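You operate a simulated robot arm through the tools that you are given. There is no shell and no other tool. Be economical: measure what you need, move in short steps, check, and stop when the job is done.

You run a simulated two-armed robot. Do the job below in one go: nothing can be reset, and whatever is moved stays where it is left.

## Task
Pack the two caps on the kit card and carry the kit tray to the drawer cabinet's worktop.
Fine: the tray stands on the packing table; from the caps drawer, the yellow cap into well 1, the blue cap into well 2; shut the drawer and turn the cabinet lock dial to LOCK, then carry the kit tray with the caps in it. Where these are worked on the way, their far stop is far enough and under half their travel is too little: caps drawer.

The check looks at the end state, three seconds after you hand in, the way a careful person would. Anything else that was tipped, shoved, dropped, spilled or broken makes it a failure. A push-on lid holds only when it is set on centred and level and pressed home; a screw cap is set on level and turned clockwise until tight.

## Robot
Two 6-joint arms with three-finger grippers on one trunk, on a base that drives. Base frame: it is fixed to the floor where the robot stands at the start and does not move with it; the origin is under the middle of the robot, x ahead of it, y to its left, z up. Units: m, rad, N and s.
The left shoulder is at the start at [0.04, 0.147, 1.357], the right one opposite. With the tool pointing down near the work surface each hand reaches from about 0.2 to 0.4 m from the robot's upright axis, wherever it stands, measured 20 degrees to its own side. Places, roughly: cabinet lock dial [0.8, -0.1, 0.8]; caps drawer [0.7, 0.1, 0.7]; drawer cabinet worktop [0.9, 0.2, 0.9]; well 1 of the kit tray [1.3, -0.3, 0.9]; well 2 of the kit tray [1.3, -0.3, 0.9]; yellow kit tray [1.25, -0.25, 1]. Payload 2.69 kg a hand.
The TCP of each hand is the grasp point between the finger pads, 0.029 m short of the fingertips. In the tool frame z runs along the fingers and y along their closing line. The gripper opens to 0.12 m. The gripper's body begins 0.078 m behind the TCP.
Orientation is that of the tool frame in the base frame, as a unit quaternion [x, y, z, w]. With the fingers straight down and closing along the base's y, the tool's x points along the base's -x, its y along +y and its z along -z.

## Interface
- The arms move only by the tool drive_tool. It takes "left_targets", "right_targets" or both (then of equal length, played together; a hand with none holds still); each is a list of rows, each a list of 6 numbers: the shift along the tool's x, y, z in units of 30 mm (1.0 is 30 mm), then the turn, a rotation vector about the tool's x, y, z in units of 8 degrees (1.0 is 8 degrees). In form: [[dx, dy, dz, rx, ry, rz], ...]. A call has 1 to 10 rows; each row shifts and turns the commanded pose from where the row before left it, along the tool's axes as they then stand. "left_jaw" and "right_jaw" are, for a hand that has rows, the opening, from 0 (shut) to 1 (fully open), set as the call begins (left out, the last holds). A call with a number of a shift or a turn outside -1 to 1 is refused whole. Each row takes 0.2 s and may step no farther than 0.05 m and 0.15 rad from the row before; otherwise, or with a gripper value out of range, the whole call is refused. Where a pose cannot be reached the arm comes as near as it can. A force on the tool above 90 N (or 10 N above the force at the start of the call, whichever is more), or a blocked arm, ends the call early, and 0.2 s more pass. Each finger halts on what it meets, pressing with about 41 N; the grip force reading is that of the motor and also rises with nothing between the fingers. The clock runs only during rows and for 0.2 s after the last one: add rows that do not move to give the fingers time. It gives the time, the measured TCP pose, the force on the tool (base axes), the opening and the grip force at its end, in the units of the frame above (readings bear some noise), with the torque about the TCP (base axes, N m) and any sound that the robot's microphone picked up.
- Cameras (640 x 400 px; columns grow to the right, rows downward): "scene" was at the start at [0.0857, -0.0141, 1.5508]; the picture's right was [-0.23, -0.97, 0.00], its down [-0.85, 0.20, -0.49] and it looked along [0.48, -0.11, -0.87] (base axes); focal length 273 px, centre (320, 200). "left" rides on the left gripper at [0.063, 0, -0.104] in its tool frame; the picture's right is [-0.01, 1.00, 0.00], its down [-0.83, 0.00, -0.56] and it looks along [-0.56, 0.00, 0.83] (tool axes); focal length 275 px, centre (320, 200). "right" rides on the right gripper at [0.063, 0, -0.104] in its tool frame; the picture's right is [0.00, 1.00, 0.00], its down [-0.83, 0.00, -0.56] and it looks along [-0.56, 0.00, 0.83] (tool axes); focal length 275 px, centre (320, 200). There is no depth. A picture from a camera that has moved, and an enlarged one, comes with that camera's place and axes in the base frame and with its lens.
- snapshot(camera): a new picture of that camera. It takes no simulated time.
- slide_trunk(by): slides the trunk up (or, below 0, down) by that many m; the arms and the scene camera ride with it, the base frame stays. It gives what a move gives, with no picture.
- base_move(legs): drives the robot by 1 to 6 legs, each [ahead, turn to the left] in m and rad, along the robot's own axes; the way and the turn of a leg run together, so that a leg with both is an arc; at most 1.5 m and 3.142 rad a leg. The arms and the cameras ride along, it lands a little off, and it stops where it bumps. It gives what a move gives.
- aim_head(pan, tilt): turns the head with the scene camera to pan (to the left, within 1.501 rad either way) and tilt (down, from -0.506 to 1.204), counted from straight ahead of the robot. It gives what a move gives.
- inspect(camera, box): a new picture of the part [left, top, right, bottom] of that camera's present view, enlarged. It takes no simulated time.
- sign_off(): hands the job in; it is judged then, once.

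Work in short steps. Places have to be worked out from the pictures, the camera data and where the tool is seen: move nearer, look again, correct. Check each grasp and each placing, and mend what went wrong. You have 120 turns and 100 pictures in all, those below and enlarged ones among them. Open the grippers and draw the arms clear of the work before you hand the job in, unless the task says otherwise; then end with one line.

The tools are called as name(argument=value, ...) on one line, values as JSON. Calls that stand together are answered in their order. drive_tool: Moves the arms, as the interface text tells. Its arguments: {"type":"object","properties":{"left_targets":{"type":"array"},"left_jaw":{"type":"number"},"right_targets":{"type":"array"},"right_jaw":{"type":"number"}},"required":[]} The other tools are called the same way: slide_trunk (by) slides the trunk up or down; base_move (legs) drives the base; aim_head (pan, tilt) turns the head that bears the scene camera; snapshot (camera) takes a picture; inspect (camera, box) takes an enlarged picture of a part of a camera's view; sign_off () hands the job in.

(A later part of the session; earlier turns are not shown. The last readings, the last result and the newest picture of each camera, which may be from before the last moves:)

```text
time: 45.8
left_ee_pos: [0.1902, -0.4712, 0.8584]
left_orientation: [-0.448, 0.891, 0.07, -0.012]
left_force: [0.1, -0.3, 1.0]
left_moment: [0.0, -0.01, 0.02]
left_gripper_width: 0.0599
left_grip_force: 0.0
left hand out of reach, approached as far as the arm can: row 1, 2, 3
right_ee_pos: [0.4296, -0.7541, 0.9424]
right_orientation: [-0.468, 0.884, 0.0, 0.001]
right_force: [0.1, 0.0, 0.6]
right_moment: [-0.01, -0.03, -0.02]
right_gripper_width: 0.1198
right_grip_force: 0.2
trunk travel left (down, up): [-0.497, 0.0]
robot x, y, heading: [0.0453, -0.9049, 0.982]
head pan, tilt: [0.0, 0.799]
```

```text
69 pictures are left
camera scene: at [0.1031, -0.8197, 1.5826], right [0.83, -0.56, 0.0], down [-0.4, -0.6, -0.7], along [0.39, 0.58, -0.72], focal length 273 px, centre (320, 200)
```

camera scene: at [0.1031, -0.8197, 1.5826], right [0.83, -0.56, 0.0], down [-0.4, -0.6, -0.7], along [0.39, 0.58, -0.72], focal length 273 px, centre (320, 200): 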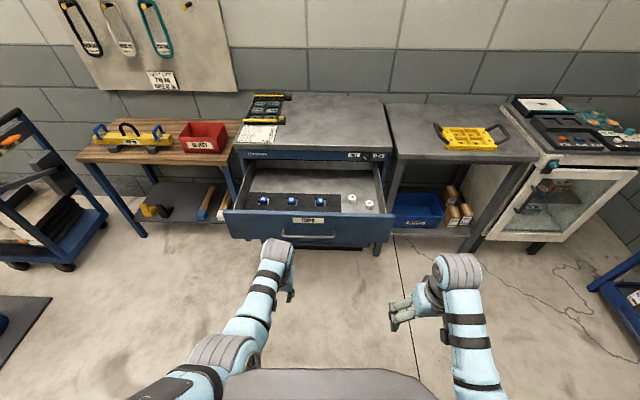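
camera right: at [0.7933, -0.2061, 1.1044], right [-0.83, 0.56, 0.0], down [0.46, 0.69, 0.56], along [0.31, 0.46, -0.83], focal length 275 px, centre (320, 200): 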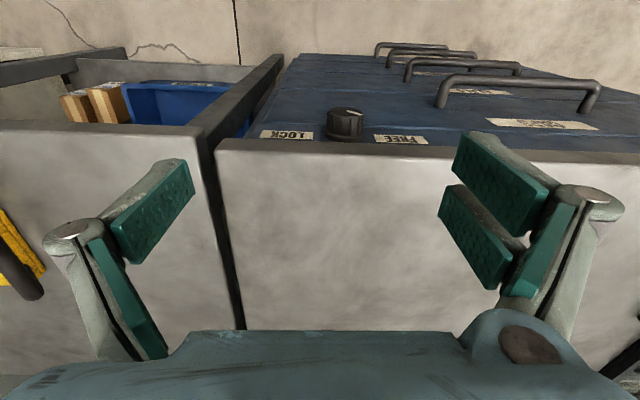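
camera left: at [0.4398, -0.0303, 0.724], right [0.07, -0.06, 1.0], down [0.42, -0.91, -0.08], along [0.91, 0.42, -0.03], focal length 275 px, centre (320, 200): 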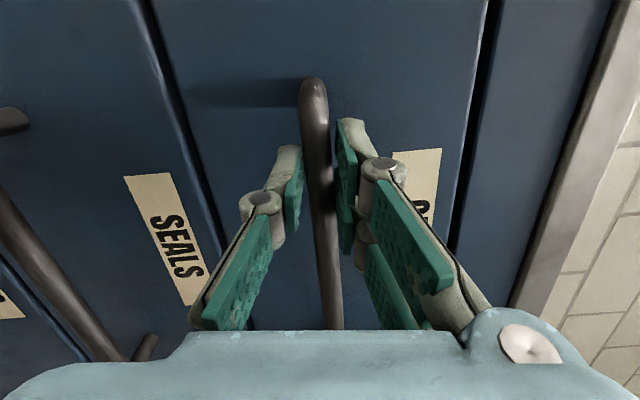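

The hand is at its stretch limit, so reach is better with hand and shoulder heights closer. I raise the left hand well above the drawer rim and pull it in before driving forward.

drive_tool(left_targets=[[0.3, 0, -1, 0, 0, 0], [0.3, 0, -1, 0, 0, 0], [0.3, 0, -1, 0, 0, 0], [0.3, 0, -1, 0, 0, 0], [0, 0, -1, 0, 0, 0], [0, 0, 0, 0, 0, 0]])

```text
time: 47.4
left_ee_pos: [0.2038, -0.4412, 0.95]
left_orientation: [-0.471, 0.875, 0.105, -0.032]
left_force: [0.5, 0.0, -0.8]
left_moment: [-0.02, 0.02, 0.0]
left_gripper_width: 0.06
left_grip_force: 0.0
left hand out of reach, approached as far as the arm can: row 1, 2, 3, 4, 5
right_ee_pos: [0.4294, -0.7535, 0.942]
right_orientation: [-0.466, 0.885, 0.0, 0.0]
right_force: [0.0, 0.1, 0.3]
right_moment: [0.02, 0.01, -0.02]
right_gripper_width: 0.12
right_grip_force: 0.1
trunk travel left (down, up): [-0.497, 0.0]
robot x, y, heading: [0.0455, -0.9042, 0.981]
head pan, tilt: [0.0, 0.799]
stopped in row 6 (left hand): the arm was blocked; the commanded pose is now the measured one
```

Residual tilt is 12° about tool x. I try to remove it here.

drive_tool(left_targets=[[0, 0, 0, 0.8, 0.15, 0], [0, 0, 0, 0.75, 0.15, 0], [0, 0, 0, 0, 0, 0]])

snapshot(camera="scene")

```text
time: 48.2
left_ee_pos: [0.2203, -0.4551, 0.9484]
left_orientation: [-0.473, 0.881, 0.029, -0.007]
left_force: [-0.4, 0.2, 0.6]
left_moment: [-0.04, 0.02, 0.01]
left_gripper_width: 0.0602
left_grip_force: 0.1
left hand out of reach, approached as far as the arm can: row 1, 2
right_ee_pos: [0.4299, -0.7535, 0.942]
right_orientation: [-0.467, 0.884, 0.001, 0.001]
right_force: [-0.1, -0.2, 0.0]
right_moment: [-0.01, -0.01, 0.0]
right_gripper_width: 0.12
right_grip_force: 0.1
trunk travel left (down, up): [-0.497, 0.0]
robot x, y, heading: [0.0459, -0.9023, 0.978]
head pan, tilt: [0.0, 0.799]
```

```text
68 pictures are left
camera scene: at [0.1034, -0.8203, 1.5826], right [0.83, -0.56, 0.0], down [-0.4, -0.59, -0.7], along [0.39, 0.58, -0.72], focal length 273 px, centre (320, 200)
```

scene: 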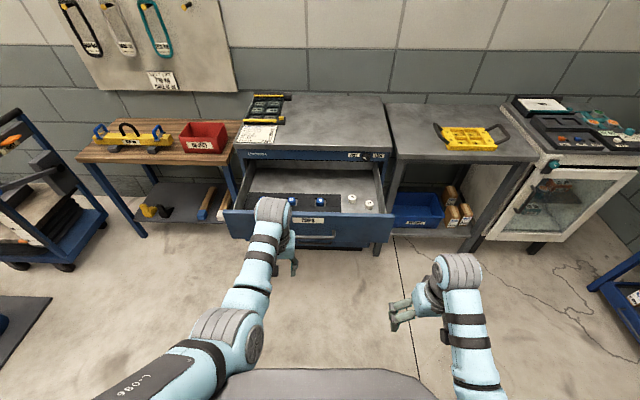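

Now nearly straight. The hand sits a bit inboard of its good zone, so I move it 60 mm left and up.

drive_tool(left_targets=[[0, 0.7, 0, 0.2, 0, 0], [0, 0.7, 0, 0.1, 0, 0], [0, 0.7, -0.5, 0, 0, 0], [0, 0, -0.9, 0, 0, 0], [0, 0, -0.9, 0, 0, 0], [0, 0, 0, 0, 0, 0]])

```text
time: 49.6
left_ee_pos: [0.24, -0.464, 1.0151]
left_orientation: [-0.476, 0.879, 0.009, 0.001]
left_force: [-0.2, 0.5, -0.6]
left_moment: [-0.02, 0.01, -0.03]
left_gripper_width: 0.0598
left_grip_force: 0.0
left hand out of reach, approached as far as the arm can: row 1, 2, 3, 4, 5
right_ee_pos: [0.429, -0.7536, 0.9417]
right_orientation: [-0.466, 0.885, 0.0, 0.001]
right_force: [-0.5, -0.9, -0.4]
right_moment: [0.02, 0.0, 0.01]
right_gripper_width: 0.1202
right_grip_force: 0.1
trunk travel left (down, up): [-0.497, 0.0]
robot x, y, heading: [0.0452, -0.9062, 0.98]
head pan, tilt: [0.0, 0.799]
```

Left motion is refused, so some wrist joint is at its limit. I test by yawing the hand about its own axis.

drive_tool(left_targets=[[0, 0, 0, 0, 0, 0.9], [0, 0, 0, 0, 0, 0.9], [0, 0, 0, 0, 0, 0.9], [0, 0, 0, 0, 0, 0]])

```text
time: 50.6
left_ee_pos: [0.3164, -0.4746, 0.9744]
left_orientation: [-0.34, 0.939, 0.042, -0.005]
left_force: [-0.2, -0.3, -0.2]
left_moment: [0.02, 0.0, -0.03]
left_gripper_width: 0.0598
left_grip_force: 0.0
left hand out of reach, approached as far as the arm can: row 1, 2, 3
right_ee_pos: [0.428, -0.7536, 0.9418]
right_orientation: [-0.467, 0.884, 0.0, 0.001]
right_force: [-0.3, -0.2, 0.3]
right_moment: [0.0, -0.01, 0.0]
right_gripper_width: 0.1202
right_grip_force: 0.0
trunk travel left (down, up): [-0.497, 0.0]
robot x, y, heading: [0.0469, -0.9017, 0.981]
head pan, tilt: [0.0, 0.799]
```

Wrong direction (the hand drifted right). I yaw the other way.

drive_tool(left_targets=[[0, 0, 0, 0, 0, -0.9], [0, 0, 0, 0, 0, -0.9], [0, 0, 0, 0, 0, -0.9], [0, 0, 0, 0, 0, -0.9], [0, 0, 0, 0, 0, -0.9], [0, 0, 0, 0, 0, -0.9], [0, 0, 0, 0, 0, -0.9], [0, 0, 0, 0, 0, -0.9], [0, 0, 0, 0, 0, 0]])

snapshot(camera="scene")

```text
time: 52.6
left_ee_pos: [0.3148, -0.4731, 0.9745]
left_orientation: [0.752, -0.658, -0.039, -0.015]
left_force: [-0.5, 0.2, -0.1]
left_moment: [-0.02, -0.02, -0.03]
left_gripper_width: 0.0601
left_grip_force: 0.1
right_ee_pos: [0.4293, -0.7529, 0.942]
right_orientation: [-0.467, 0.884, 0.001, 0.0]
right_force: [-0.1, 0.0, -0.3]
right_moment: [0.0, 0.02, 0.01]
right_gripper_width: 0.12
right_grip_force: 0.0
trunk travel left (down, up): [-0.497, 0.0]
robot x, y, heading: [0.0457, -0.9021, 0.977]
head pan, tilt: [0.0, 0.799]
```

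```text
67 pictures are left
camera scene: at [0.1032, -0.8199, 1.5826], right [0.83, -0.56, 0.0], down [-0.4, -0.59, -0.7], along [0.39, 0.58, -0.72], focal length 273 px, centre (320, 200)
```

scene: 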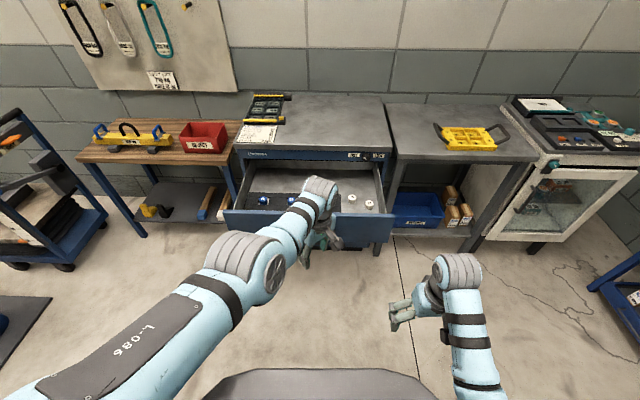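

Now the arm follows freely. I move the hand 0.14 m to the robot's left with this yaw, then yaw back part of the way.

drive_tool(left_targets=[[-0.62, 0.7, 0, 0, 0, 0], [-0.62, 0.7, 0, 0, 0, 0], [-0.62, 0.7, 0, 0, 0, 0], [-0.3, 0.7, 0, 0, 0, 0], [-0.3, 0.7, 0, 0, 0, 0], [0, 0, 0, 0.3, 0, 0.9], [0, 0, 0, 0.3, 0, 0.9], [0, 0, 0, 0, 0, 0.9], [0, 0, 0, 0, 0, 0]])

```text
time: 54.6
left_ee_pos: [0.2121, -0.4563, 0.9909]
left_orientation: [-0.613, 0.789, 0.02, 0.04]
left_force: [-0.1, 0.4, 0.3]
left_moment: [-0.01, 0.0, 0.0]
left_gripper_width: 0.0602
left_grip_force: 0.1
left hand out of reach, approached as far as the arm can: row 4, 5, 6, 7
right_ee_pos: [0.4295, -0.754, 0.9413]
right_orientation: [-0.467, 0.884, 0.0, 0.001]
right_force: [0.2, 0.0, -0.2]
right_moment: [-0.01, -0.04, -0.02]
right_gripper_width: 0.12
right_grip_force: 0.1
trunk travel left (down, up): [-0.497, 0.0]
robot x, y, heading: [0.0471, -0.9033, 0.974]
head pan, tilt: [0.0, 0.799]
```

The left hand is usable with a leftward yaw. I drive 0.33 m forward so the left camera looks into the drawer from above.

base_move(legs=[[0.33, 0]])

aim_head(pan=0.0, tilt=1.05)

snapshot(camera="scene")

snapshot(camera="left")

```text
time: 56.7
left_ee_pos: [0.3919, -0.1883, 0.9937]
left_orientation: [-0.614, 0.788, 0.021, 0.04]
left_force: [0.2, 0.2, 0.7]
left_moment: [0.04, -0.02, -0.02]
left_gripper_width: 0.0601
left_grip_force: 0.1
right_ee_pos: [0.6087, -0.4851, 0.9426]
right_orientation: [-0.469, 0.883, 0.001, 0.003]
right_force: [-0.2, 0.6, -0.7]
right_moment: [0.0, -0.03, 0.0]
right_gripper_width: 0.1201
right_grip_force: 0.0
trunk travel left (down, up): [-0.497, 0.0]
robot x, y, heading: [0.2262, -0.6333, 0.973]
head pan, tilt: [0.0, 0.799]
```

```text
time: 57.5
left_ee_pos: [0.393, -0.1868, 0.9922]
left_orientation: [-0.616, 0.787, 0.021, 0.04]
left_force: [-0.2, -1.1, -0.2]
left_moment: [-0.03, 0.01, -0.01]
left_gripper_width: 0.06
left_grip_force: 0.0
right_ee_pos: [0.6113, -0.4834, 0.9409]
right_orientation: [-0.468, 0.884, 0.001, 0.001]
right_force: [-0.5, -0.1, -0.2]
right_moment: [-0.02, 0.01, -0.01]
right_gripper_width: 0.1201
right_grip_force: 0.2
trunk travel left (down, up): [-0.497, 0.0]
robot x, y, heading: [0.2268, -0.634, 0.981]
head pan, tilt: [0.0, 1.051]
```

```text
66 pictures are left
camera scene: at [0.2766, -0.5615, 1.5641], right [0.83, -0.56, 0.0], down [-0.48, -0.72, -0.5], along [0.28, 0.41, -0.87], focal length 273 px, centre (320, 200)
```

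scene: 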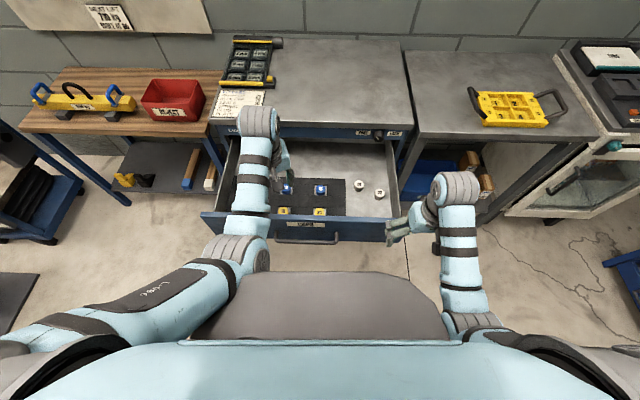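

```text
65 pictures are left
camera left: at [0.373, -0.2556, 1.0897], right [-0.97, 0.25, -0.02], down [0.18, 0.76, 0.63], along [0.17, 0.61, -0.78], focal length 275 px, centre (320, 200)
```

left: 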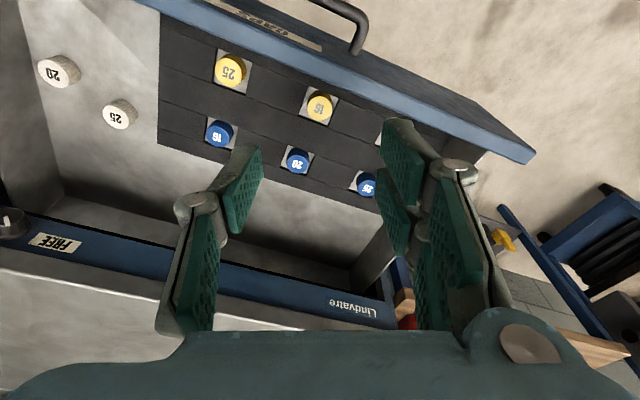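

Front row holds yellow 25, 16 and (hidden behind the finger) presumably 20; blue 20 is the middle one in the rear row. Estimates: yellow 20 at (0.313, -0.050), blue 20 at (0.472, -0.048), tops near z 0.71. I yaw the hand to 45° left and move it 0.14 m left, to see whether the arm follows.

drive_tool(left_targets=[[0, 0, 0, 0.1, -0.2, -0.8], [0, 0, 0, 0.1, -0.2, -0.8], [0, 0, 0, 0, 0, -0.8], [0, 0, 0, 0, 0, -0.8], [-0.6, 0.7, 0, 0, 0, 0], [-0.6, 0.7, 0, 0, 0, 0], [-0.6, 0.7, 0, 0, 0, 0], [-0.6, 0.7, 0, 0, 0, 0], [-0.6, 0.7, 0, 0, 0, 0], [0, 0, 0, 0, 0, 0]])

snapshot(camera="left")

```text
time: 59.7
left_ee_pos: [0.33, -0.1948, 1.0131]
left_orientation: [0.773, -0.629, -0.024, -0.082]
left_force: [-1.4, -0.7, -0.1]
left_moment: [-0.02, -0.01, -0.01]
left_gripper_width: 0.0598
left_grip_force: 0.2
left hand out of reach, approached as far as the arm can: row 5, 6, 7, 8, 9
right_ee_pos: [0.6104, -0.4838, 0.9416]
right_orientation: [-0.469, 0.883, 0.0, 0.0]
right_force: [-0.4, 0.6, 0.8]
right_moment: [-0.03, -0.03, 0.03]
right_gripper_width: 0.12
right_grip_force: 0.0
trunk travel left (down, up): [-0.497, 0.0]
robot x, y, heading: [0.2295, -0.6377, 0.982]
head pan, tilt: [0.0, 1.051]
```

```text
64 pictures are left
camera left: at [0.3348, -0.2721, 1.1073], right [-0.98, -0.19, -0.09], down [-0.2, 0.72, 0.67], along [-0.06, 0.67, -0.74], focal length 275 px, centre (320, 200)
```

left: 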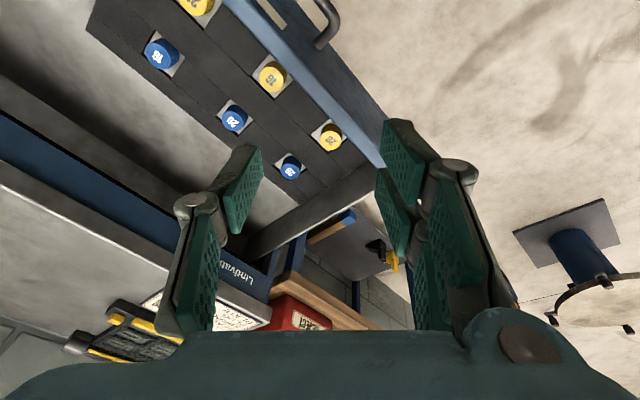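

inspect(camera="left", box=[130, 0, 390, 190])

drive_tool(left_targets=[[0, 0, 0, 0, 0, -0.9], [0, 0, 0, 0, 0, -0.9], [0, 0, 0, 0, 0, -0.9], [0, 0, 0, 0, 0, 0]])

```text
2.11 times, centred on (260, 95) of left
camera zoom: at [0.3348, -0.2721, 1.1073], right [-0.98, -0.19, -0.09], down [-0.2, 0.72, 0.67], along [-0.06, 0.67, -0.74], focal length 580 px, centre (446, 421)
```

zoom: 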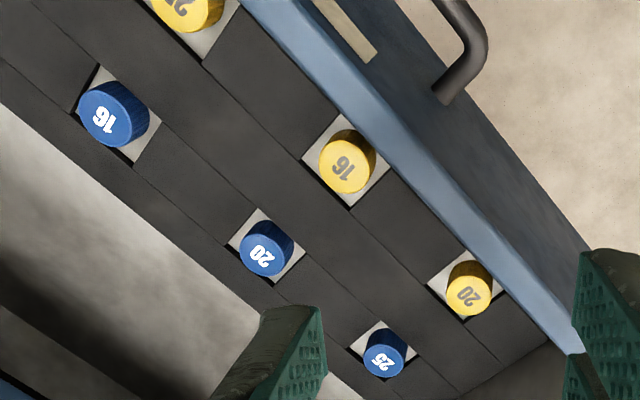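

```text
time: 60.7
left_ee_pos: [0.3279, -0.1958, 1.0112]
left_orientation: [0.877, -0.473, -0.01, -0.083]
left_force: [0.5, -0.2, -0.5]
left_moment: [0.01, 0.01, -0.02]
left_gripper_width: 0.06
left_grip_force: 0.0
right_ee_pos: [0.6101, -0.4824, 0.9426]
right_orientation: [-0.468, 0.884, 0.0, 0.001]
right_force: [0.4, 0.3, -0.1]
right_moment: [-0.04, 0.03, 0.01]
right_gripper_width: 0.1202
right_grip_force: 0.0
trunk travel left (down, up): [-0.497, 0.0]
robot x, y, heading: [0.2277, -0.6312, 0.98]
head pan, tilt: [0.0, 1.051]
```

Yellow 20 is confirmed leftmost in the front row. The arm follows yaw freely here, so I square the tilt and move left again.

drive_tool(left_targets=[[0, 0, 0, -0.5, 0.35, 0], [0, 0, 0, -0.5, 0.35, 0], [-0.9, 0.38, 0, 0, 0, 0], [-0.9, 0.38, 0, 0, 0, 0], [-0.9, 0.38, 0, 0, 0, 0], [0, 0, 0, 0, 0, 0]])

```text
time: 62.3
left_ee_pos: [0.3437, -0.2016, 0.9982]
left_orientation: [0.881, -0.471, -0.011, -0.036]
left_force: [-0.9, -0.5, 0.3]
left_moment: [-0.01, 0.04, 0.01]
left_gripper_width: 0.0597
left_grip_force: 0.2
left hand out of reach, approached as far as the arm can: row 1, 2, 3, 4, 5
right_ee_pos: [0.6095, -0.4829, 0.9422]
right_orientation: [-0.467, 0.884, 0.0, 0.001]
right_force: [0.2, -1.6, -0.2]
right_moment: [0.02, 0.02, 0.0]
right_gripper_width: 0.1199
right_grip_force: 0.1
trunk travel left (down, up): [-0.497, 0.0]
robot x, y, heading: [0.2264, -0.6358, 0.98]
head pan, tilt: [0.0, 1.051]
stopped in row 6 (left hand): the arm was blocked; the commanded pose is now the measured one
```

The left wrist is in a flipped branch and hits a joint limit. I unflip it: swing the tool out to the left, across the front to the right about its wrist, then down again. First I pitch up.

drive_tool(left_targets=[[-0.93, 0, 0, 0, -1, 0], [-0.93, 0, 0, 0, -1, 0], [-0.93, 0, 0, 0, -1, 0], [-0.93, 0, 0, 0, -1, 0], [-0.93, 0, 0, 0, -1, 0], [-0.93, 0, 0, 0, -1, 0], [-0.93, 0, 0, 0, -1, 0], [-0.93, 0, 0, 0, -1, 0], [-0.93, 0, 0, 0, -1, 0], [-0.93, 0, 0, 0, -1, 0]])

drive_tool(left_targets=[[0, -0.93, 0, 1, 0, 0], [0, -0.93, 0, 1, 0, 0], [0, -0.93, 0, 1, 0, 0], [0, -0.93, 0, 1, 0, 0], [0, -0.93, 0, 1, 0, 0], [0, -0.93, 0, 1, 0, 0], [0, -0.93, 0, 1, 0, 0], [0, -0.93, 0, 1, 0, 0], [0, -0.93, 0, 1, 0, 0], [0, -0.93, 0, 1, 0, 0]])

snapshot(camera="scene")

```text
time: 64.5
left_ee_pos: [0.224, -0.034, 1.1719]
left_orientation: [0.664, -0.329, -0.579, -0.339]
left_force: [-0.1, 1.3, -0.1]
left_moment: [-0.01, 0.0, -0.01]
left_gripper_width: 0.0602
left_grip_force: 0.1
right_ee_pos: [0.6109, -0.4828, 0.9408]
right_orientation: [-0.467, 0.884, 0.001, 0.002]
right_force: [-0.5, -0.1, 0.4]
right_moment: [-0.02, 0.01, 0.04]
right_gripper_width: 0.1201
right_grip_force: 0.0
trunk travel left (down, up): [-0.497, 0.0]
robot x, y, heading: [0.2257, -0.6311, 0.981]
head pan, tilt: [0.0, 1.051]
```

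```text
time: 66.7
left_ee_pos: [0.5226, -0.0366, 1.1625]
left_orientation: [-0.335, 0.616, 0.282, 0.654]
left_force: [0.4, 0.1, -0.2]
left_moment: [-0.02, 0.0, 0.0]
left_gripper_width: 0.06
left_grip_force: 0.0
left hand out of reach, approached as far as the arm can: row 9, 10
right_ee_pos: [0.6116, -0.4822, 0.9409]
right_orientation: [-0.468, 0.884, 0.0, 0.0]
right_force: [0.3, -0.1, 0.1]
right_moment: [0.02, 0.01, 0.01]
right_gripper_width: 0.12
right_grip_force: 0.2
trunk travel left (down, up): [-0.497, 0.0]
robot x, y, heading: [0.2274, -0.636, 0.979]
head pan, tilt: [0.0, 1.051]
```

```text
62 pictures are left
camera scene: at [0.2793, -0.5609, 1.5639], right [0.83, -0.56, 0.0], down [-0.48, -0.72, -0.5], along [0.28, 0.41, -0.87], focal length 273 px, centre (320, 200)
```

scene: 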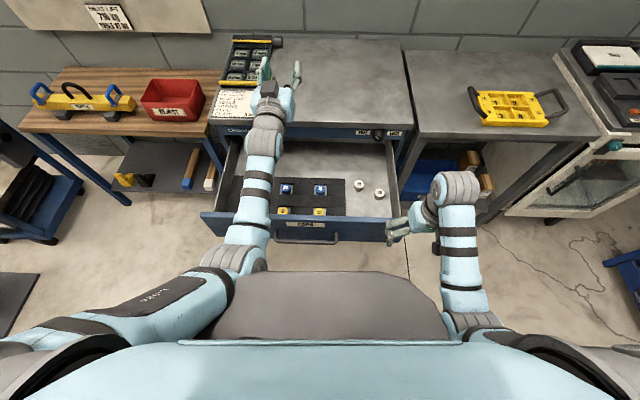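

The tool now points straight ahead, level. I continue 5 rows to the right, then pitch down.

drive_tool(left_targets=[[0, -0.6, -0.5, 1, 0, 0], [0, -0.7, -0.5, 1, 0, 0], [0, -0.8, 0, 1, 0, 0], [0, -0.8, 0, 1, 0, 0], [0, -0.8, 0, 1, 0, 0], [0.9, 0, 0, 0, 1, 0], [0.9, 0, 0, 0, 1, 0], [0.9, 0, 0, 0, 1, 0], [0.9, 0, 0, 0, 1, 0], [0.9, 0, 0, 0, 1, 0]])

snapshot(camera="scene")

```text
time: 68.9
left_ee_pos: [0.5883, -0.1098, 1.0648]
left_orientation: [-0.256, 0.822, 0.099, 0.499]
left_force: [-0.1, 0.5, 0.2]
left_moment: [0.03, 0.0, -0.01]
left_gripper_width: 0.0601
left_grip_force: 0.0
left hand out of reach, approached as far as the arm can: row 1, 2, 3, 4
right_ee_pos: [0.6111, -0.483, 0.9411]
right_orientation: [-0.469, 0.883, 0.002, 0.002]
right_force: [0.9, 0.9, -0.1]
right_moment: [0.04, 0.02, 0.0]
right_gripper_width: 0.1199
right_grip_force: 0.2
trunk travel left (down, up): [-0.497, 0.0]
robot x, y, heading: [0.2262, -0.6349, 0.974]
head pan, tilt: [0.0, 1.051]
```

```text
61 pictures are left
camera scene: at [0.2768, -0.5612, 1.564], right [0.83, -0.56, 0.0], down [-0.48, -0.72, -0.5], along [0.28, 0.41, -0.87], focal length 273 px, centre (320, 200)
```

scene: 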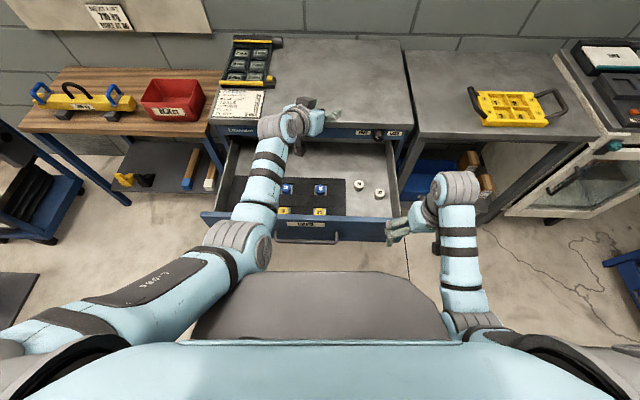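

Continuing the pitch down.

drive_tool(left_targets=[[0.9, 0, 0, 0, 1, 0], [0.9, 0, 0, 0, 1, 0], [0.9, 0, 0, 0, 1, 0], [0.9, 0, 0, 0, 1, 0], [0.9, 0, 0, 0, 1, 0], [0.9, 0, -0.2, 0, 1, 0], [0.9, 0, -0.2, 0, 1, 0], [0.3, 0, 0, 0, 0.6, 0], [0, 0, 0, 0, 0, -0.5], [0, 0, 0, 0, 0, -0.5]])

```text
time: 71.1
left_ee_pos: [0.4579, -0.1984, 0.968]
left_orientation: [-0.338, 0.94, -0.044, 0.011]
left_force: [-0.1, 0.3, -0.5]
left_moment: [-0.01, -0.02, -0.04]
left_gripper_width: 0.0601
left_grip_force: 0.0
right_ee_pos: [0.611, -0.4835, 0.9425]
right_orientation: [-0.467, 0.884, 0.0, 0.001]
right_force: [0.1, 1.5, 0.1]
right_moment: [-0.03, 0.01, 0.01]
right_gripper_width: 0.1203
right_grip_force: 0.0
trunk travel left (down, up): [-0.497, 0.0]
robot x, y, heading: [0.2273, -0.6351, 0.984]
head pan, tilt: [0.0, 1.051]
```

The branch is fixed and the arm follows exactly. I square the tilt, yaw to 45° left and shift toward above the yellow 20 cap.

drive_tool(left_targets=[[0, 0.5, 0, -0.33, 0, -0.9], [0, 0.8, 0, -0.32, 0, -0.9], [0, 0.8, 0, 0, 0, -0.9], [0, 0.8, 0, 0, 0, -0.9], [0, 0.8, 0, 0, 0, -0.9], [0, 0.8, 0, 0, 0, -0.9], [0, 0.5, 0, 0, 0, -0.9], [0, 0, 0, 0, 0, -0.9], [0, 0, 0, 0, 0, -0.4], [0, 0, 0, 0, 0, 0]])

base_move(legs=[[0.08, 0]])

snapshot(camera="scene")

snapshot(camera="left")

```text
time: 73.3
left_ee_pos: [0.3291, -0.1265, 0.9659]
left_orientation: [0.767, -0.641, -0.002, 0.009]
left_force: [-0.3, 0.1, 0.6]
left_moment: [0.05, 0.0, 0.0]
left_gripper_width: 0.0598
left_grip_force: 0.0
right_ee_pos: [0.6098, -0.4828, 0.9425]
right_orientation: [-0.468, 0.884, 0.0, 0.0]
right_force: [-0.2, 0.7, -0.1]
right_moment: [0.02, -0.03, 0.0]
right_gripper_width: 0.1198
right_grip_force: 0.1
trunk travel left (down, up): [-0.497, 0.0]
robot x, y, heading: [0.2233, -0.634, 0.979]
head pan, tilt: [0.0, 1.051]
```

```text
time: 74.3
left_ee_pos: [0.3684, -0.0703, 0.9707]
left_orientation: [0.768, -0.641, -0.001, 0.002]
left_force: [-1.2, -1.3, -0.1]
left_moment: [0.07, -0.04, 0.0]
left_gripper_width: 0.0601
left_grip_force: 0.1
right_ee_pos: [0.6476, -0.4264, 0.9462]
right_orientation: [-0.468, 0.884, 0.003, 0.007]
right_force: [-0.3, -0.3, 0.5]
right_moment: [0.06, -0.04, 0.02]
right_gripper_width: 0.12
right_grip_force: 0.0
trunk travel left (down, up): [-0.497, 0.0]
robot x, y, heading: [0.2733, -0.5643, 0.977]
head pan, tilt: [0.0, 1.051]
```

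```text
60 pictures are left
camera scene: at [0.3117, -0.5093, 1.5649], right [0.83, -0.56, 0.0], down [-0.48, -0.72, -0.51], along [0.28, 0.42, -0.86], focal length 273 px, centre (320, 200)
```

scene: 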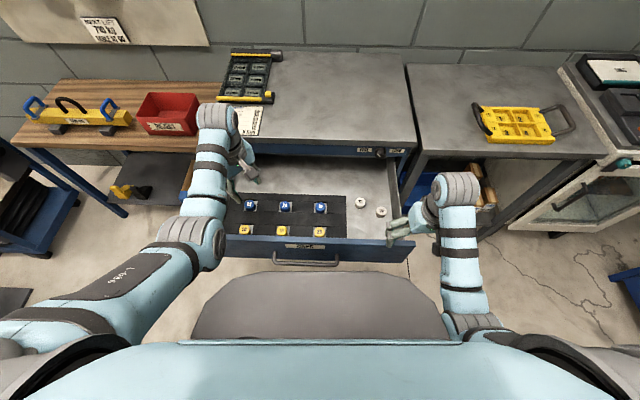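

```text
59 pictures are left
camera left: at [0.3786, -0.1326, 1.0753], right [-0.98, -0.17, 0.01], down [-0.14, 0.82, 0.56], along [-0.1, 0.55, -0.83], focal length 275 px, centre (320, 200)
```

left: 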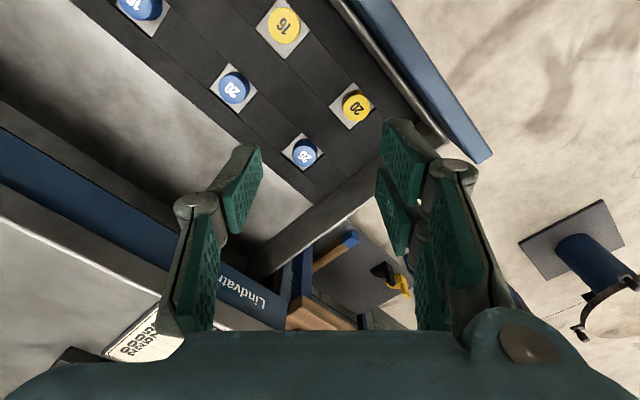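

The base seems to have nudged against something (slight tilt, short travel). I back off 30 mm and look again.

base_move(legs=[[-0.03, 0]])

snapshot(camera="scene")

inspect(camera="left", box=[200, 0, 420, 180])

```text
time: 75.2
left_ee_pos: [0.3589, -0.0832, 0.9627]
left_orientation: [0.767, -0.641, -0.001, 0.011]
left_force: [0.1, 0.9, -0.1]
left_moment: [-0.06, 0.06, 0.0]
left_gripper_width: 0.0598
left_grip_force: 0.0
right_ee_pos: [0.6397, -0.4392, 0.9412]
right_orientation: [-0.467, 0.884, -0.001, 0.0]
right_force: [0.7, 0.7, -0.1]
right_moment: [-0.09, 0.04, -0.02]
right_gripper_width: 0.1201
right_grip_force: 0.0
trunk travel left (down, up): [-0.497, 0.0]
robot x, y, heading: [0.2579, -0.5897, 0.979]
head pan, tilt: [0.0, 1.051]
```

```text
58 pictures are left
camera scene: at [0.3083, -0.5143, 1.5636], right [0.83, -0.56, 0.0], down [-0.49, -0.72, -0.49], along [0.27, 0.41, -0.87], focal length 273 px, centre (320, 200)
```

scene: 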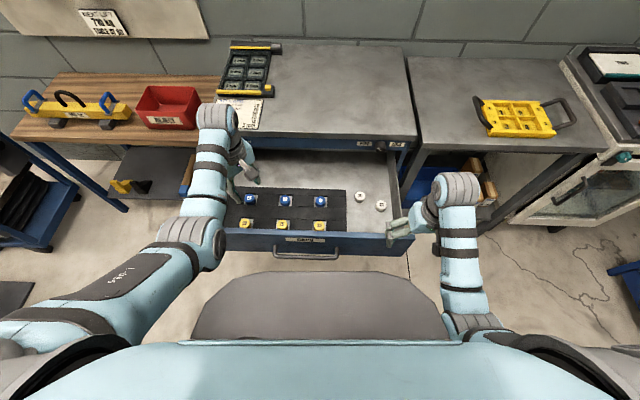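

```text
2.22 times, centred on (310, 90) of left
camera zoom: at [0.3706, -0.1445, 1.0681], right [-0.98, -0.17, 0.02], down [-0.14, 0.83, 0.55], along [-0.11, 0.54, -0.84], focal length 612 px, centre (342, 444)
```

zoom: 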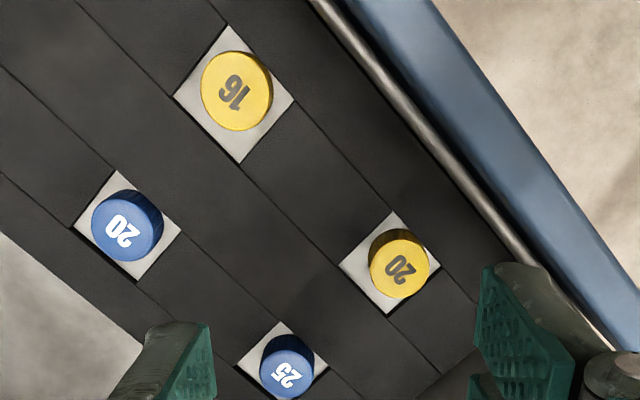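

Clear again. Yellow 20 comes out at (0.312, -0.042) and blue 20 at (0.468, -0.041). I centre the left hand over yellow 20 and lower the trunk by 0.19 m.

drive_tool(left_targets=[[-0.81, 0.65, 0, 0, 0, 0], [-0.81, 0.65, 0, 0, 0, 0], [0, 0, 0, 0, 0, 0]])

slide_trunk(by=-0.19)

snapshot(camera="left")

snapshot(camera="scene")

```text
time: 76.0
left_ee_pos: [0.3115, -0.0434, 0.9634]
left_orientation: [0.767, -0.641, -0.001, 0.008]
left_force: [0.4, 0.5, 0.8]
left_moment: [0.0, 0.0, 0.0]
left_gripper_width: 0.06
left_grip_force: 0.1
right_ee_pos: [0.6388, -0.4421, 0.9429]
right_orientation: [-0.467, 0.884, 0.0, -0.001]
right_force: [-0.2, 0.7, 0.4]
right_moment: [0.0, 0.02, -0.01]
right_gripper_width: 0.12
right_grip_force: 0.1
trunk travel left (down, up): [-0.497, 0.0]
robot x, y, heading: [0.2522, -0.59, 0.983]
head pan, tilt: [0.0, 1.051]
```

```text
time: 78.1
left_ee_pos: [0.3124, -0.0447, 0.7744]
left_orientation: [0.768, -0.641, -0.002, 0.008]
left_force: [0.2, 0.3, -0.8]
left_moment: [-0.03, -0.03, -0.05]
left_gripper_width: 0.0601
left_grip_force: 0.0
right_ee_pos: [0.6374, -0.4431, 0.7523]
right_orientation: [-0.467, 0.884, 0.001, 0.002]
right_force: [0.1, 0.1, -1.0]
right_moment: [-0.04, -0.01, -0.01]
right_gripper_width: 0.1203
right_grip_force: 0.1
trunk travel left (down, up): [-0.307, 0.19]
robot x, y, heading: [0.2546, -0.5947, 0.977]
head pan, tilt: [0.0, 1.051]
```

```text
56 pictures are left
camera left: at [0.3222, -0.1062, 0.8803], right [-0.98, -0.17, 0.01], down [-0.14, 0.82, 0.55], along [-0.11, 0.54, -0.84], focal length 275 px, centre (320, 200)
```

left: 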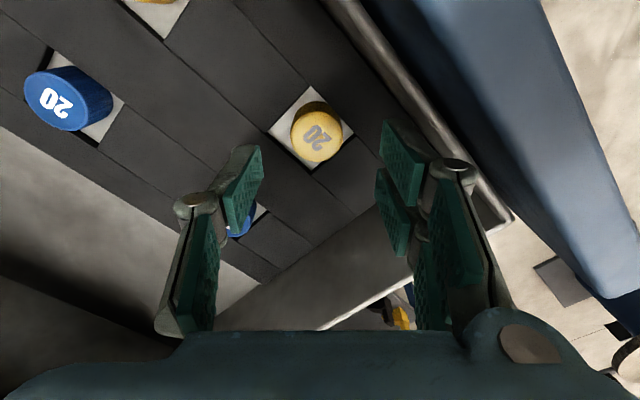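

```text
55 pictures are left
camera scene: at [0.3042, -0.5202, 1.3742], right [0.83, -0.56, 0.0], down [-0.48, -0.72, -0.5], along [0.28, 0.41, -0.87], focal length 273 px, centre (320, 200)
```

scene: 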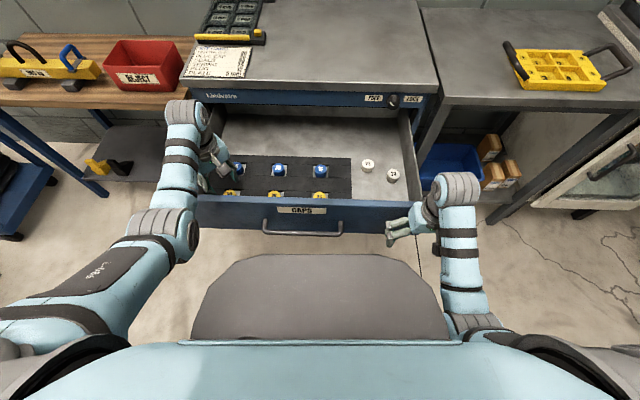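

Triangulating the two heights puts the cap top at z≈0.687 and its centre at (0.308, -0.035). I shift 10 mm and descend to TCP z≈0.725.

drive_tool(left_targets=[[-0.34, 0.09, 0, 0, 0, 0], [0, 0, 0.8, 0, 0, 0], [0, 0, 0.8, 0, 0, 0], [0, 0, 0, 0, 0, 0]])

snapshot(camera="left")

```text
time: 79.1
left_ee_pos: [0.3047, -0.0369, 0.7277]
left_orientation: [0.767, -0.642, -0.001, 0.008]
left_force: [0.1, 0.5, -0.2]
left_moment: [0.01, -0.01, 0.03]
left_gripper_width: 0.0602
left_grip_force: 0.1
right_ee_pos: [0.6374, -0.4427, 0.7528]
right_orientation: [-0.467, 0.884, 0.001, 0.002]
right_force: [-0.6, 1.2, 0.5]
right_moment: [-0.02, 0.0, -0.01]
right_gripper_width: 0.1201
right_grip_force: 0.0
trunk travel left (down, up): [-0.307, 0.19]
robot x, y, heading: [0.2573, -0.5938, 0.979]
head pan, tilt: [0.0, 1.051]
```

```text
54 pictures are left
camera left: at [0.3162, -0.0986, 0.8321], right [-0.98, -0.17, 0.01], down [-0.14, 0.82, 0.55], along [-0.11, 0.54, -0.84], focal length 275 px, centre (320, 200)
```

left: 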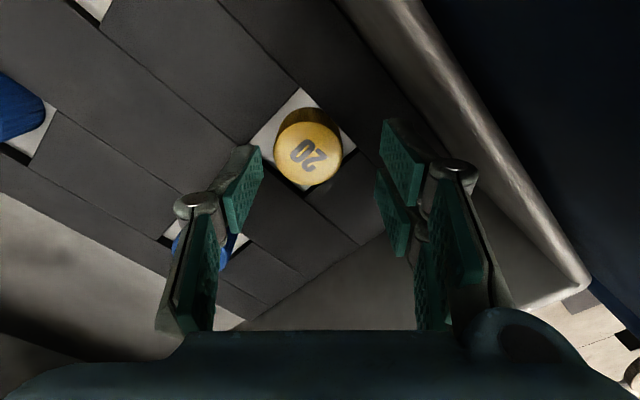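

Aligned within 5 mm. I trim and descend in small steps watching the force.

drive_tool(left_targets=[[-0.07, -0.17, 0.4, 0, 0, 0], [0, 0, 0.4, 0, 0, 0], [0, 0, 0.2, 0, 0, 0], [0, 0, 0, 0, 0, 0]])

snapshot(camera="left")

```text
time: 80.1
left_ee_pos: [0.3122, -0.0281, 0.7115]
left_orientation: [0.768, -0.641, -0.006, -0.007]
left_force: [-0.3, 3.3, 64.2]
left_moment: [-1.46, 1.14, 0.34]
left_gripper_width: 0.0336
left_grip_force: 45.6
right_ee_pos: [0.6368, -0.4475, 0.7541]
right_orientation: [-0.468, 0.884, 0.003, 0.003]
right_force: [-0.3, 0.6, -0.3]
right_moment: [-0.01, -0.01, -0.01]
right_gripper_width: 0.1201
right_grip_force: 0.1
trunk travel left (down, up): [-0.307, 0.19]
robot x, y, heading: [0.2521, -0.5926, 0.983]
head pan, tilt: [0.0, 1.051]
stopped in row 4 (left hand): the force on the tool passed its limit at 96 N (the readings are from after the stop); the commanded pose is now the measured one
```

```text
53 pictures are left
camera left: at [0.3226, -0.0916, 0.8148], right [-0.98, -0.17, 0.0], down [-0.15, 0.81, 0.57], along [-0.1, 0.56, -0.82], focal length 275 px, centre (320, 200)
```

left: 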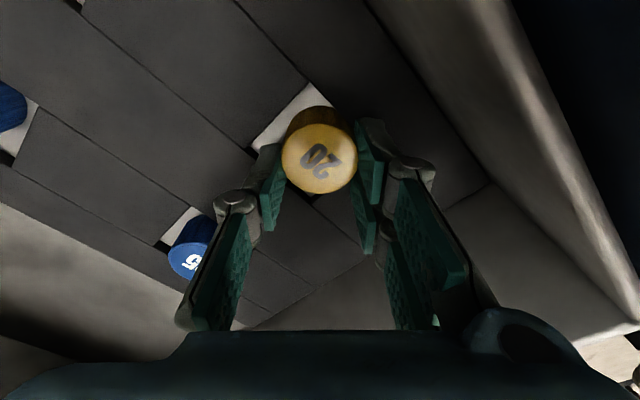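

The fingers met the foam (64 N) and were squeezed onto the cap. I lift 6 mm to relieve the load and command the jaw shut on the cap.

drive_tool(left_targets=[[0, 0, -0.1, 0, 0, 0], [0, 0, -0.1, 0, 0, 0], [0, 0, 0, 0, 0, 0], [0, 0, 0, 0, 0, 0]], left_jaw=0.2)

snapshot(camera="left")

```text
time: 81.1
left_ee_pos: [0.3109, -0.0294, 0.7107]
left_orientation: [0.768, -0.641, -0.004, 0.001]
left_force: [-4.1, 0.0, 22.2]
left_moment: [-0.02, 0.07, -0.04]
left_gripper_width: 0.0338
left_grip_force: 40.9
right_ee_pos: [0.637, -0.445, 0.7532]
right_orientation: [-0.468, 0.884, 0.001, 0.002]
right_force: [-0.1, 0.8, -0.3]
right_moment: [0.02, 0.02, 0.06]
right_gripper_width: 0.1198
right_grip_force: 0.1
trunk travel left (down, up): [-0.307, 0.19]
robot x, y, heading: [0.2572, -0.5928, 0.979]
head pan, tilt: [0.0, 1.051]
```

```text
52 pictures are left
camera left: at [0.3212, -0.0927, 0.8154], right [-0.98, -0.17, 0.01], down [-0.14, 0.82, 0.56], along [-0.1, 0.55, -0.83], focal length 275 px, centre (320, 200)
```

left: 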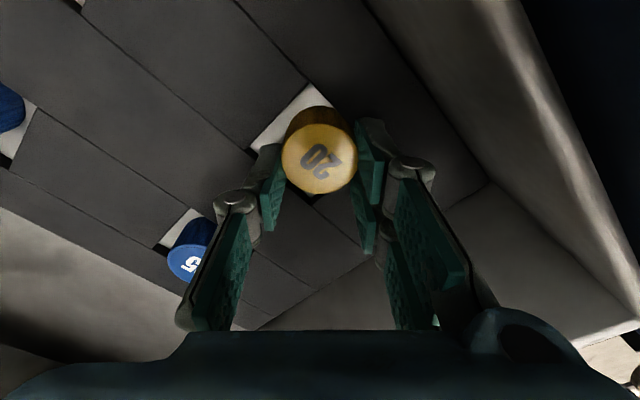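

Gripped at 34 mm. I lift 60 mm and check.

drive_tool(left_targets=[[0, 0, -0.5, 0, 0, 0], [0, 0, -0.8, 0, 0, 0], [0, 0, -0.8, 0, 0, 0], [0, 0, -0.8, 0, 0, 0], [0, 0, 0, 0, 0, 0]], left_jaw=0.1)

snapshot(camera="left")

```text
time: 82.3
left_ee_pos: [0.3109, -0.0289, 0.7971]
left_orientation: [0.768, -0.641, -0.004, 0.002]
left_force: [-0.6, 0.0, 1.0]
left_moment: [0.02, 0.05, 0.02]
left_gripper_width: 0.0337
left_grip_force: 41.2
right_ee_pos: [0.6369, -0.4433, 0.7515]
right_orientation: [-0.468, 0.884, 0.001, 0.002]
right_force: [0.3, -0.1, 0.4]
right_moment: [-0.02, 0.01, -0.01]
right_gripper_width: 0.1199
right_grip_force: 0.0
trunk travel left (down, up): [-0.307, 0.19]
robot x, y, heading: [0.2576, -0.5903, 0.987]
head pan, tilt: [0.0, 1.051]
```

```text
51 pictures are left
camera left: at [0.3214, -0.0901, 0.9008], right [-0.98, -0.17, 0.01], down [-0.14, 0.82, 0.56], along [-0.1, 0.55, -0.83], focal length 275 px, centre (320, 200)
```

left: 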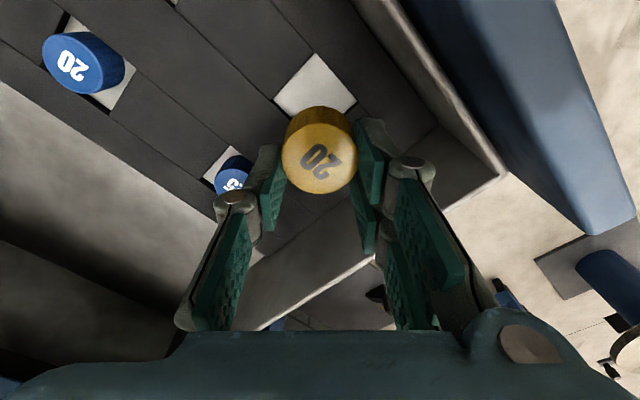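

Yellow 20 is held (top about 11 mm below the TCP, bottom about 32 mm below, offset ~9 mm toward the camera). I'll place it first: raise the trunk, lift the hand a bit more, back out and drive to the packing table.

slide_trunk(by=0.19)

drive_tool(left_targets=[[0, 0, -0.8, 0, 0, 0], [0, 0, -0.8, 0, 0, 0], [0, 0, 0, 0, 0, 0]])

base_move(legs=[[-0.15, 0], [0, -1.2], [0.787, 0], [0, 1.2]])

snapshot(camera="scene")

snapshot(camera="left")

```text
time: 84.4
left_ee_pos: [0.3101, -0.0273, 0.9861]
left_orientation: [0.767, -0.641, -0.003, 0.002]
left_force: [0.3, 0.3, 1.3]
left_moment: [0.02, 0.01, 0.0]
left_gripper_width: 0.0336
left_grip_force: 41.0
right_ee_pos: [0.6362, -0.4432, 0.9414]
right_orientation: [-0.468, 0.884, 0.002, 0.002]
right_force: [-0.1, 0.0, -0.2]
right_moment: [-0.02, -0.01, 0.01]
right_gripper_width: 0.1198
right_grip_force: 0.0
trunk travel left (down, up): [-0.497, 0.0]
robot x, y, heading: [0.2578, -0.5924, 0.982]
head pan, tilt: [0.0, 1.051]
```

```text
time: 85.2
left_ee_pos: [0.3113, -0.0287, 1.034]
left_orientation: [0.768, -0.641, -0.003, 0.002]
left_force: [0.0, 0.6, -0.7]
left_moment: [0.02, 0.01, 0.02]
left_gripper_width: 0.0336
left_grip_force: 41.1
right_ee_pos: [0.6368, -0.4426, 0.9426]
right_orientation: [-0.468, 0.884, 0.001, 0.002]
right_force: [0.3, 0.3, -1.0]
right_moment: [0.0, 0.01, 0.0]
right_gripper_width: 0.1198
right_grip_force: 0.0
trunk travel left (down, up): [-0.497, 0.0]
robot x, y, heading: [0.2503, -0.5927, 0.981]
head pan, tilt: [0.0, 1.051]
```

```text
time: 96.3
left_ee_pos: [0.9953, -0.3074, 1.0341]
left_orientation: [0.767, -0.642, -0.003, 0.002]
left_force: [-0.6, 0.1, -0.6]
left_moment: [0.0, 0.03, 0.0]
left_gripper_width: 0.0334
left_grip_force: 41.0
right_ee_pos: [1.3213, -0.7233, 0.9421]
right_orientation: [-0.467, 0.884, 0.0, 0.001]
right_force: [-0.1, 1.2, -0.6]
right_moment: [0.01, -0.02, 0.05]
right_gripper_width: 0.1199
right_grip_force: 0.0
trunk travel left (down, up): [-0.497, 0.0]
robot x, y, heading: [0.9363, -0.8743, 0.979]
head pan, tilt: [0.0, 1.051]
```

```text
50 pictures are left
camera scene: at [0.9882, -0.8001, 1.564], right [0.83, -0.56, 0.0], down [-0.48, -0.72, -0.5], along [0.28, 0.41, -0.87], focal length 273 px, centre (320, 200)
```

scene: 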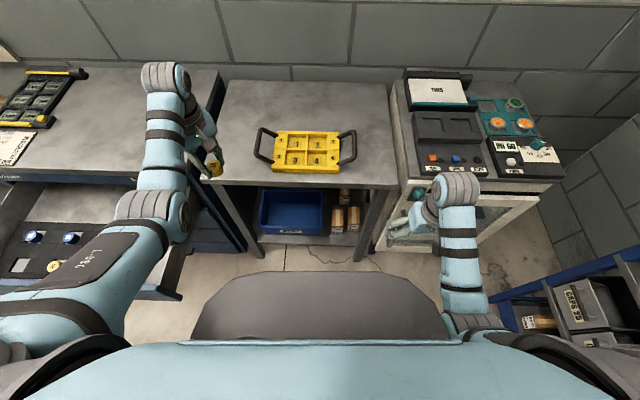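

```text
49 pictures are left
camera left: at [1.0065, -0.3706, 1.1381], right [-0.98, -0.17, 0.01], down [-0.14, 0.82, 0.56], along [-0.1, 0.55, -0.83], focal length 275 px, centre (320, 200)
```

left: 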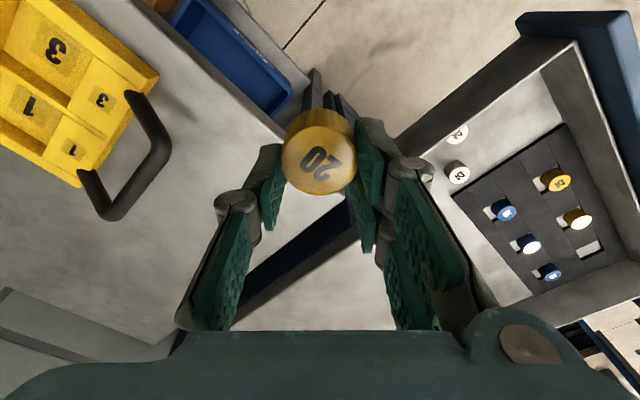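

The tray lies ahead. I enlarge it for exact pixel positions.

inspect(camera="scene", box=[245, 110, 365, 185])

inspect(camera="left", box=[0, 0, 240, 230])

```text
5.33 times, centred on (305, 148) of scene
camera zoom: at [0.9882, -0.8001, 1.564], right [0.83, -0.56, 0.0], down [-0.48, -0.72, -0.5], along [0.28, 0.41, -0.87], focal length 1457 px, centre (400, 480)
```

zoom: 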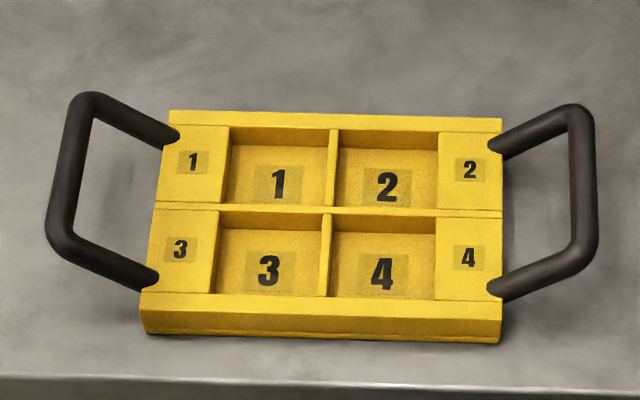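

```text
1.74 times, centred on (120, 115) of left
camera zoom: at [1.0065, -0.3706, 1.1381], right [-0.98, -0.17, 0.01], down [-0.14, 0.82, 0.56], along [-0.1, 0.55, -0.83], focal length 479 px, centre (668, 348)
```

zoom: 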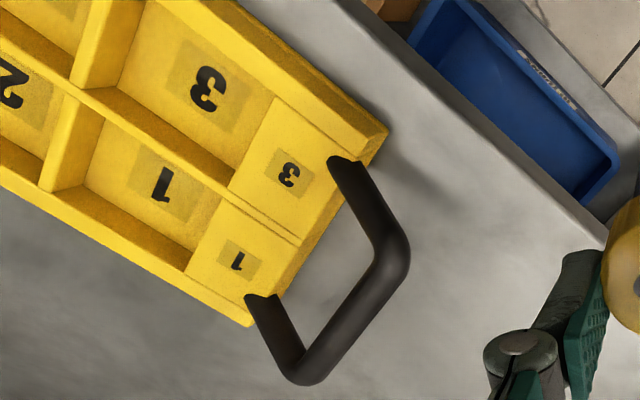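

Well 1's floor centre triangulates to (1.268, -0.254, 0.87). I drive 0.19 m forward.

base_move(legs=[[0.19, 0]])

```text
time: 97.8
left_ee_pos: [1.0976, -0.1527, 1.0359]
left_orientation: [0.767, -0.641, -0.004, -0.001]
left_force: [0.3, 0.6, 0.0]
left_moment: [0.02, -0.03, 0.0]
left_gripper_width: 0.0337
left_grip_force: 40.9
right_ee_pos: [1.4237, -0.5694, 0.9438]
right_orientation: [-0.467, 0.884, 0.001, 0.002]
right_force: [-0.4, 0.4, 0.5]
right_moment: [0.04, -0.06, 0.01]
right_gripper_width: 0.1198
right_grip_force: 0.0
trunk travel left (down, up): [-0.497, 0.0]
robot x, y, heading: [1.0453, -0.7154, 0.975]
head pan, tilt: [0.0, 1.051]
```

I move the cap over well 1, staying at this height.

drive_tool(left_targets=[[0.669, -0.833, 0, 0, 0, 0], [0.669, -0.833, 0, 0, 0, 0], [0.669, -0.833, 0, 0, 0, 0], [0.669, -0.833, 0, 0, 0, 0], [0.669, -0.833, 0, 0, 0, 0], [0.669, -0.833, 0, 0, 0, 0], [0, 0, 0, 0, 0, 0]])

snapshot(camera="left")

snapshot(camera="scene")

```text
time: 99.4
left_ee_pos: [1.2681, -0.2435, 1.0317]
left_orientation: [0.768, -0.641, -0.003, 0.001]
left_force: [-0.1, -0.1, -0.8]
left_moment: [-0.03, 0.01, 0.05]
left_gripper_width: 0.0336
left_grip_force: 41.2
right_ee_pos: [1.426, -0.5643, 0.9426]
right_orientation: [-0.468, 0.884, 0.0, 0.001]
right_force: [0.0, 0.4, -1.3]
right_moment: [-0.02, -0.01, -0.02]
right_gripper_width: 0.12
right_grip_force: 0.1
trunk travel left (down, up): [-0.497, 0.0]
robot x, y, heading: [1.0433, -0.7164, 0.977]
head pan, tilt: [0.0, 1.051]
```

```text
46 pictures are left
camera left: at [1.2795, -0.3051, 1.1367], right [-0.98, -0.17, 0.01], down [-0.14, 0.82, 0.56], along [-0.1, 0.55, -0.83], focal length 275 px, centre (320, 200)
```

left: 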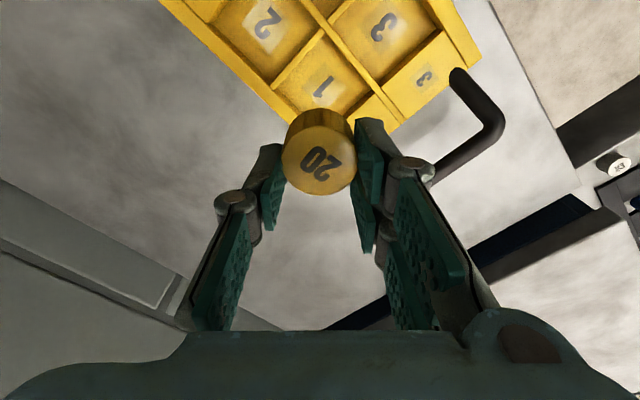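

```text
45 pictures are left
camera scene: at [1.0936, -0.642, 1.564], right [0.83, -0.56, 0.0], down [-0.48, -0.72, -0.5], along [0.28, 0.41, -0.87], focal length 273 px, centre (320, 200)
```

scene: 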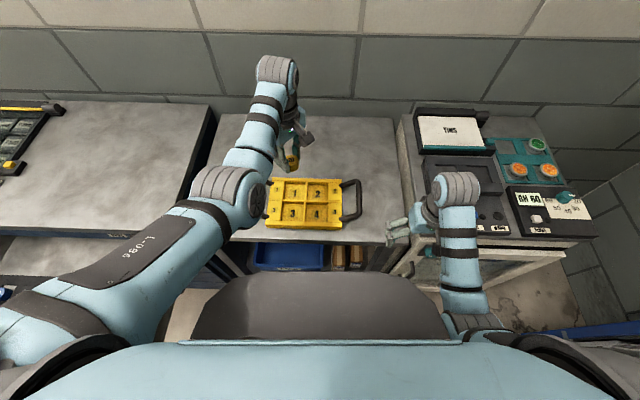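

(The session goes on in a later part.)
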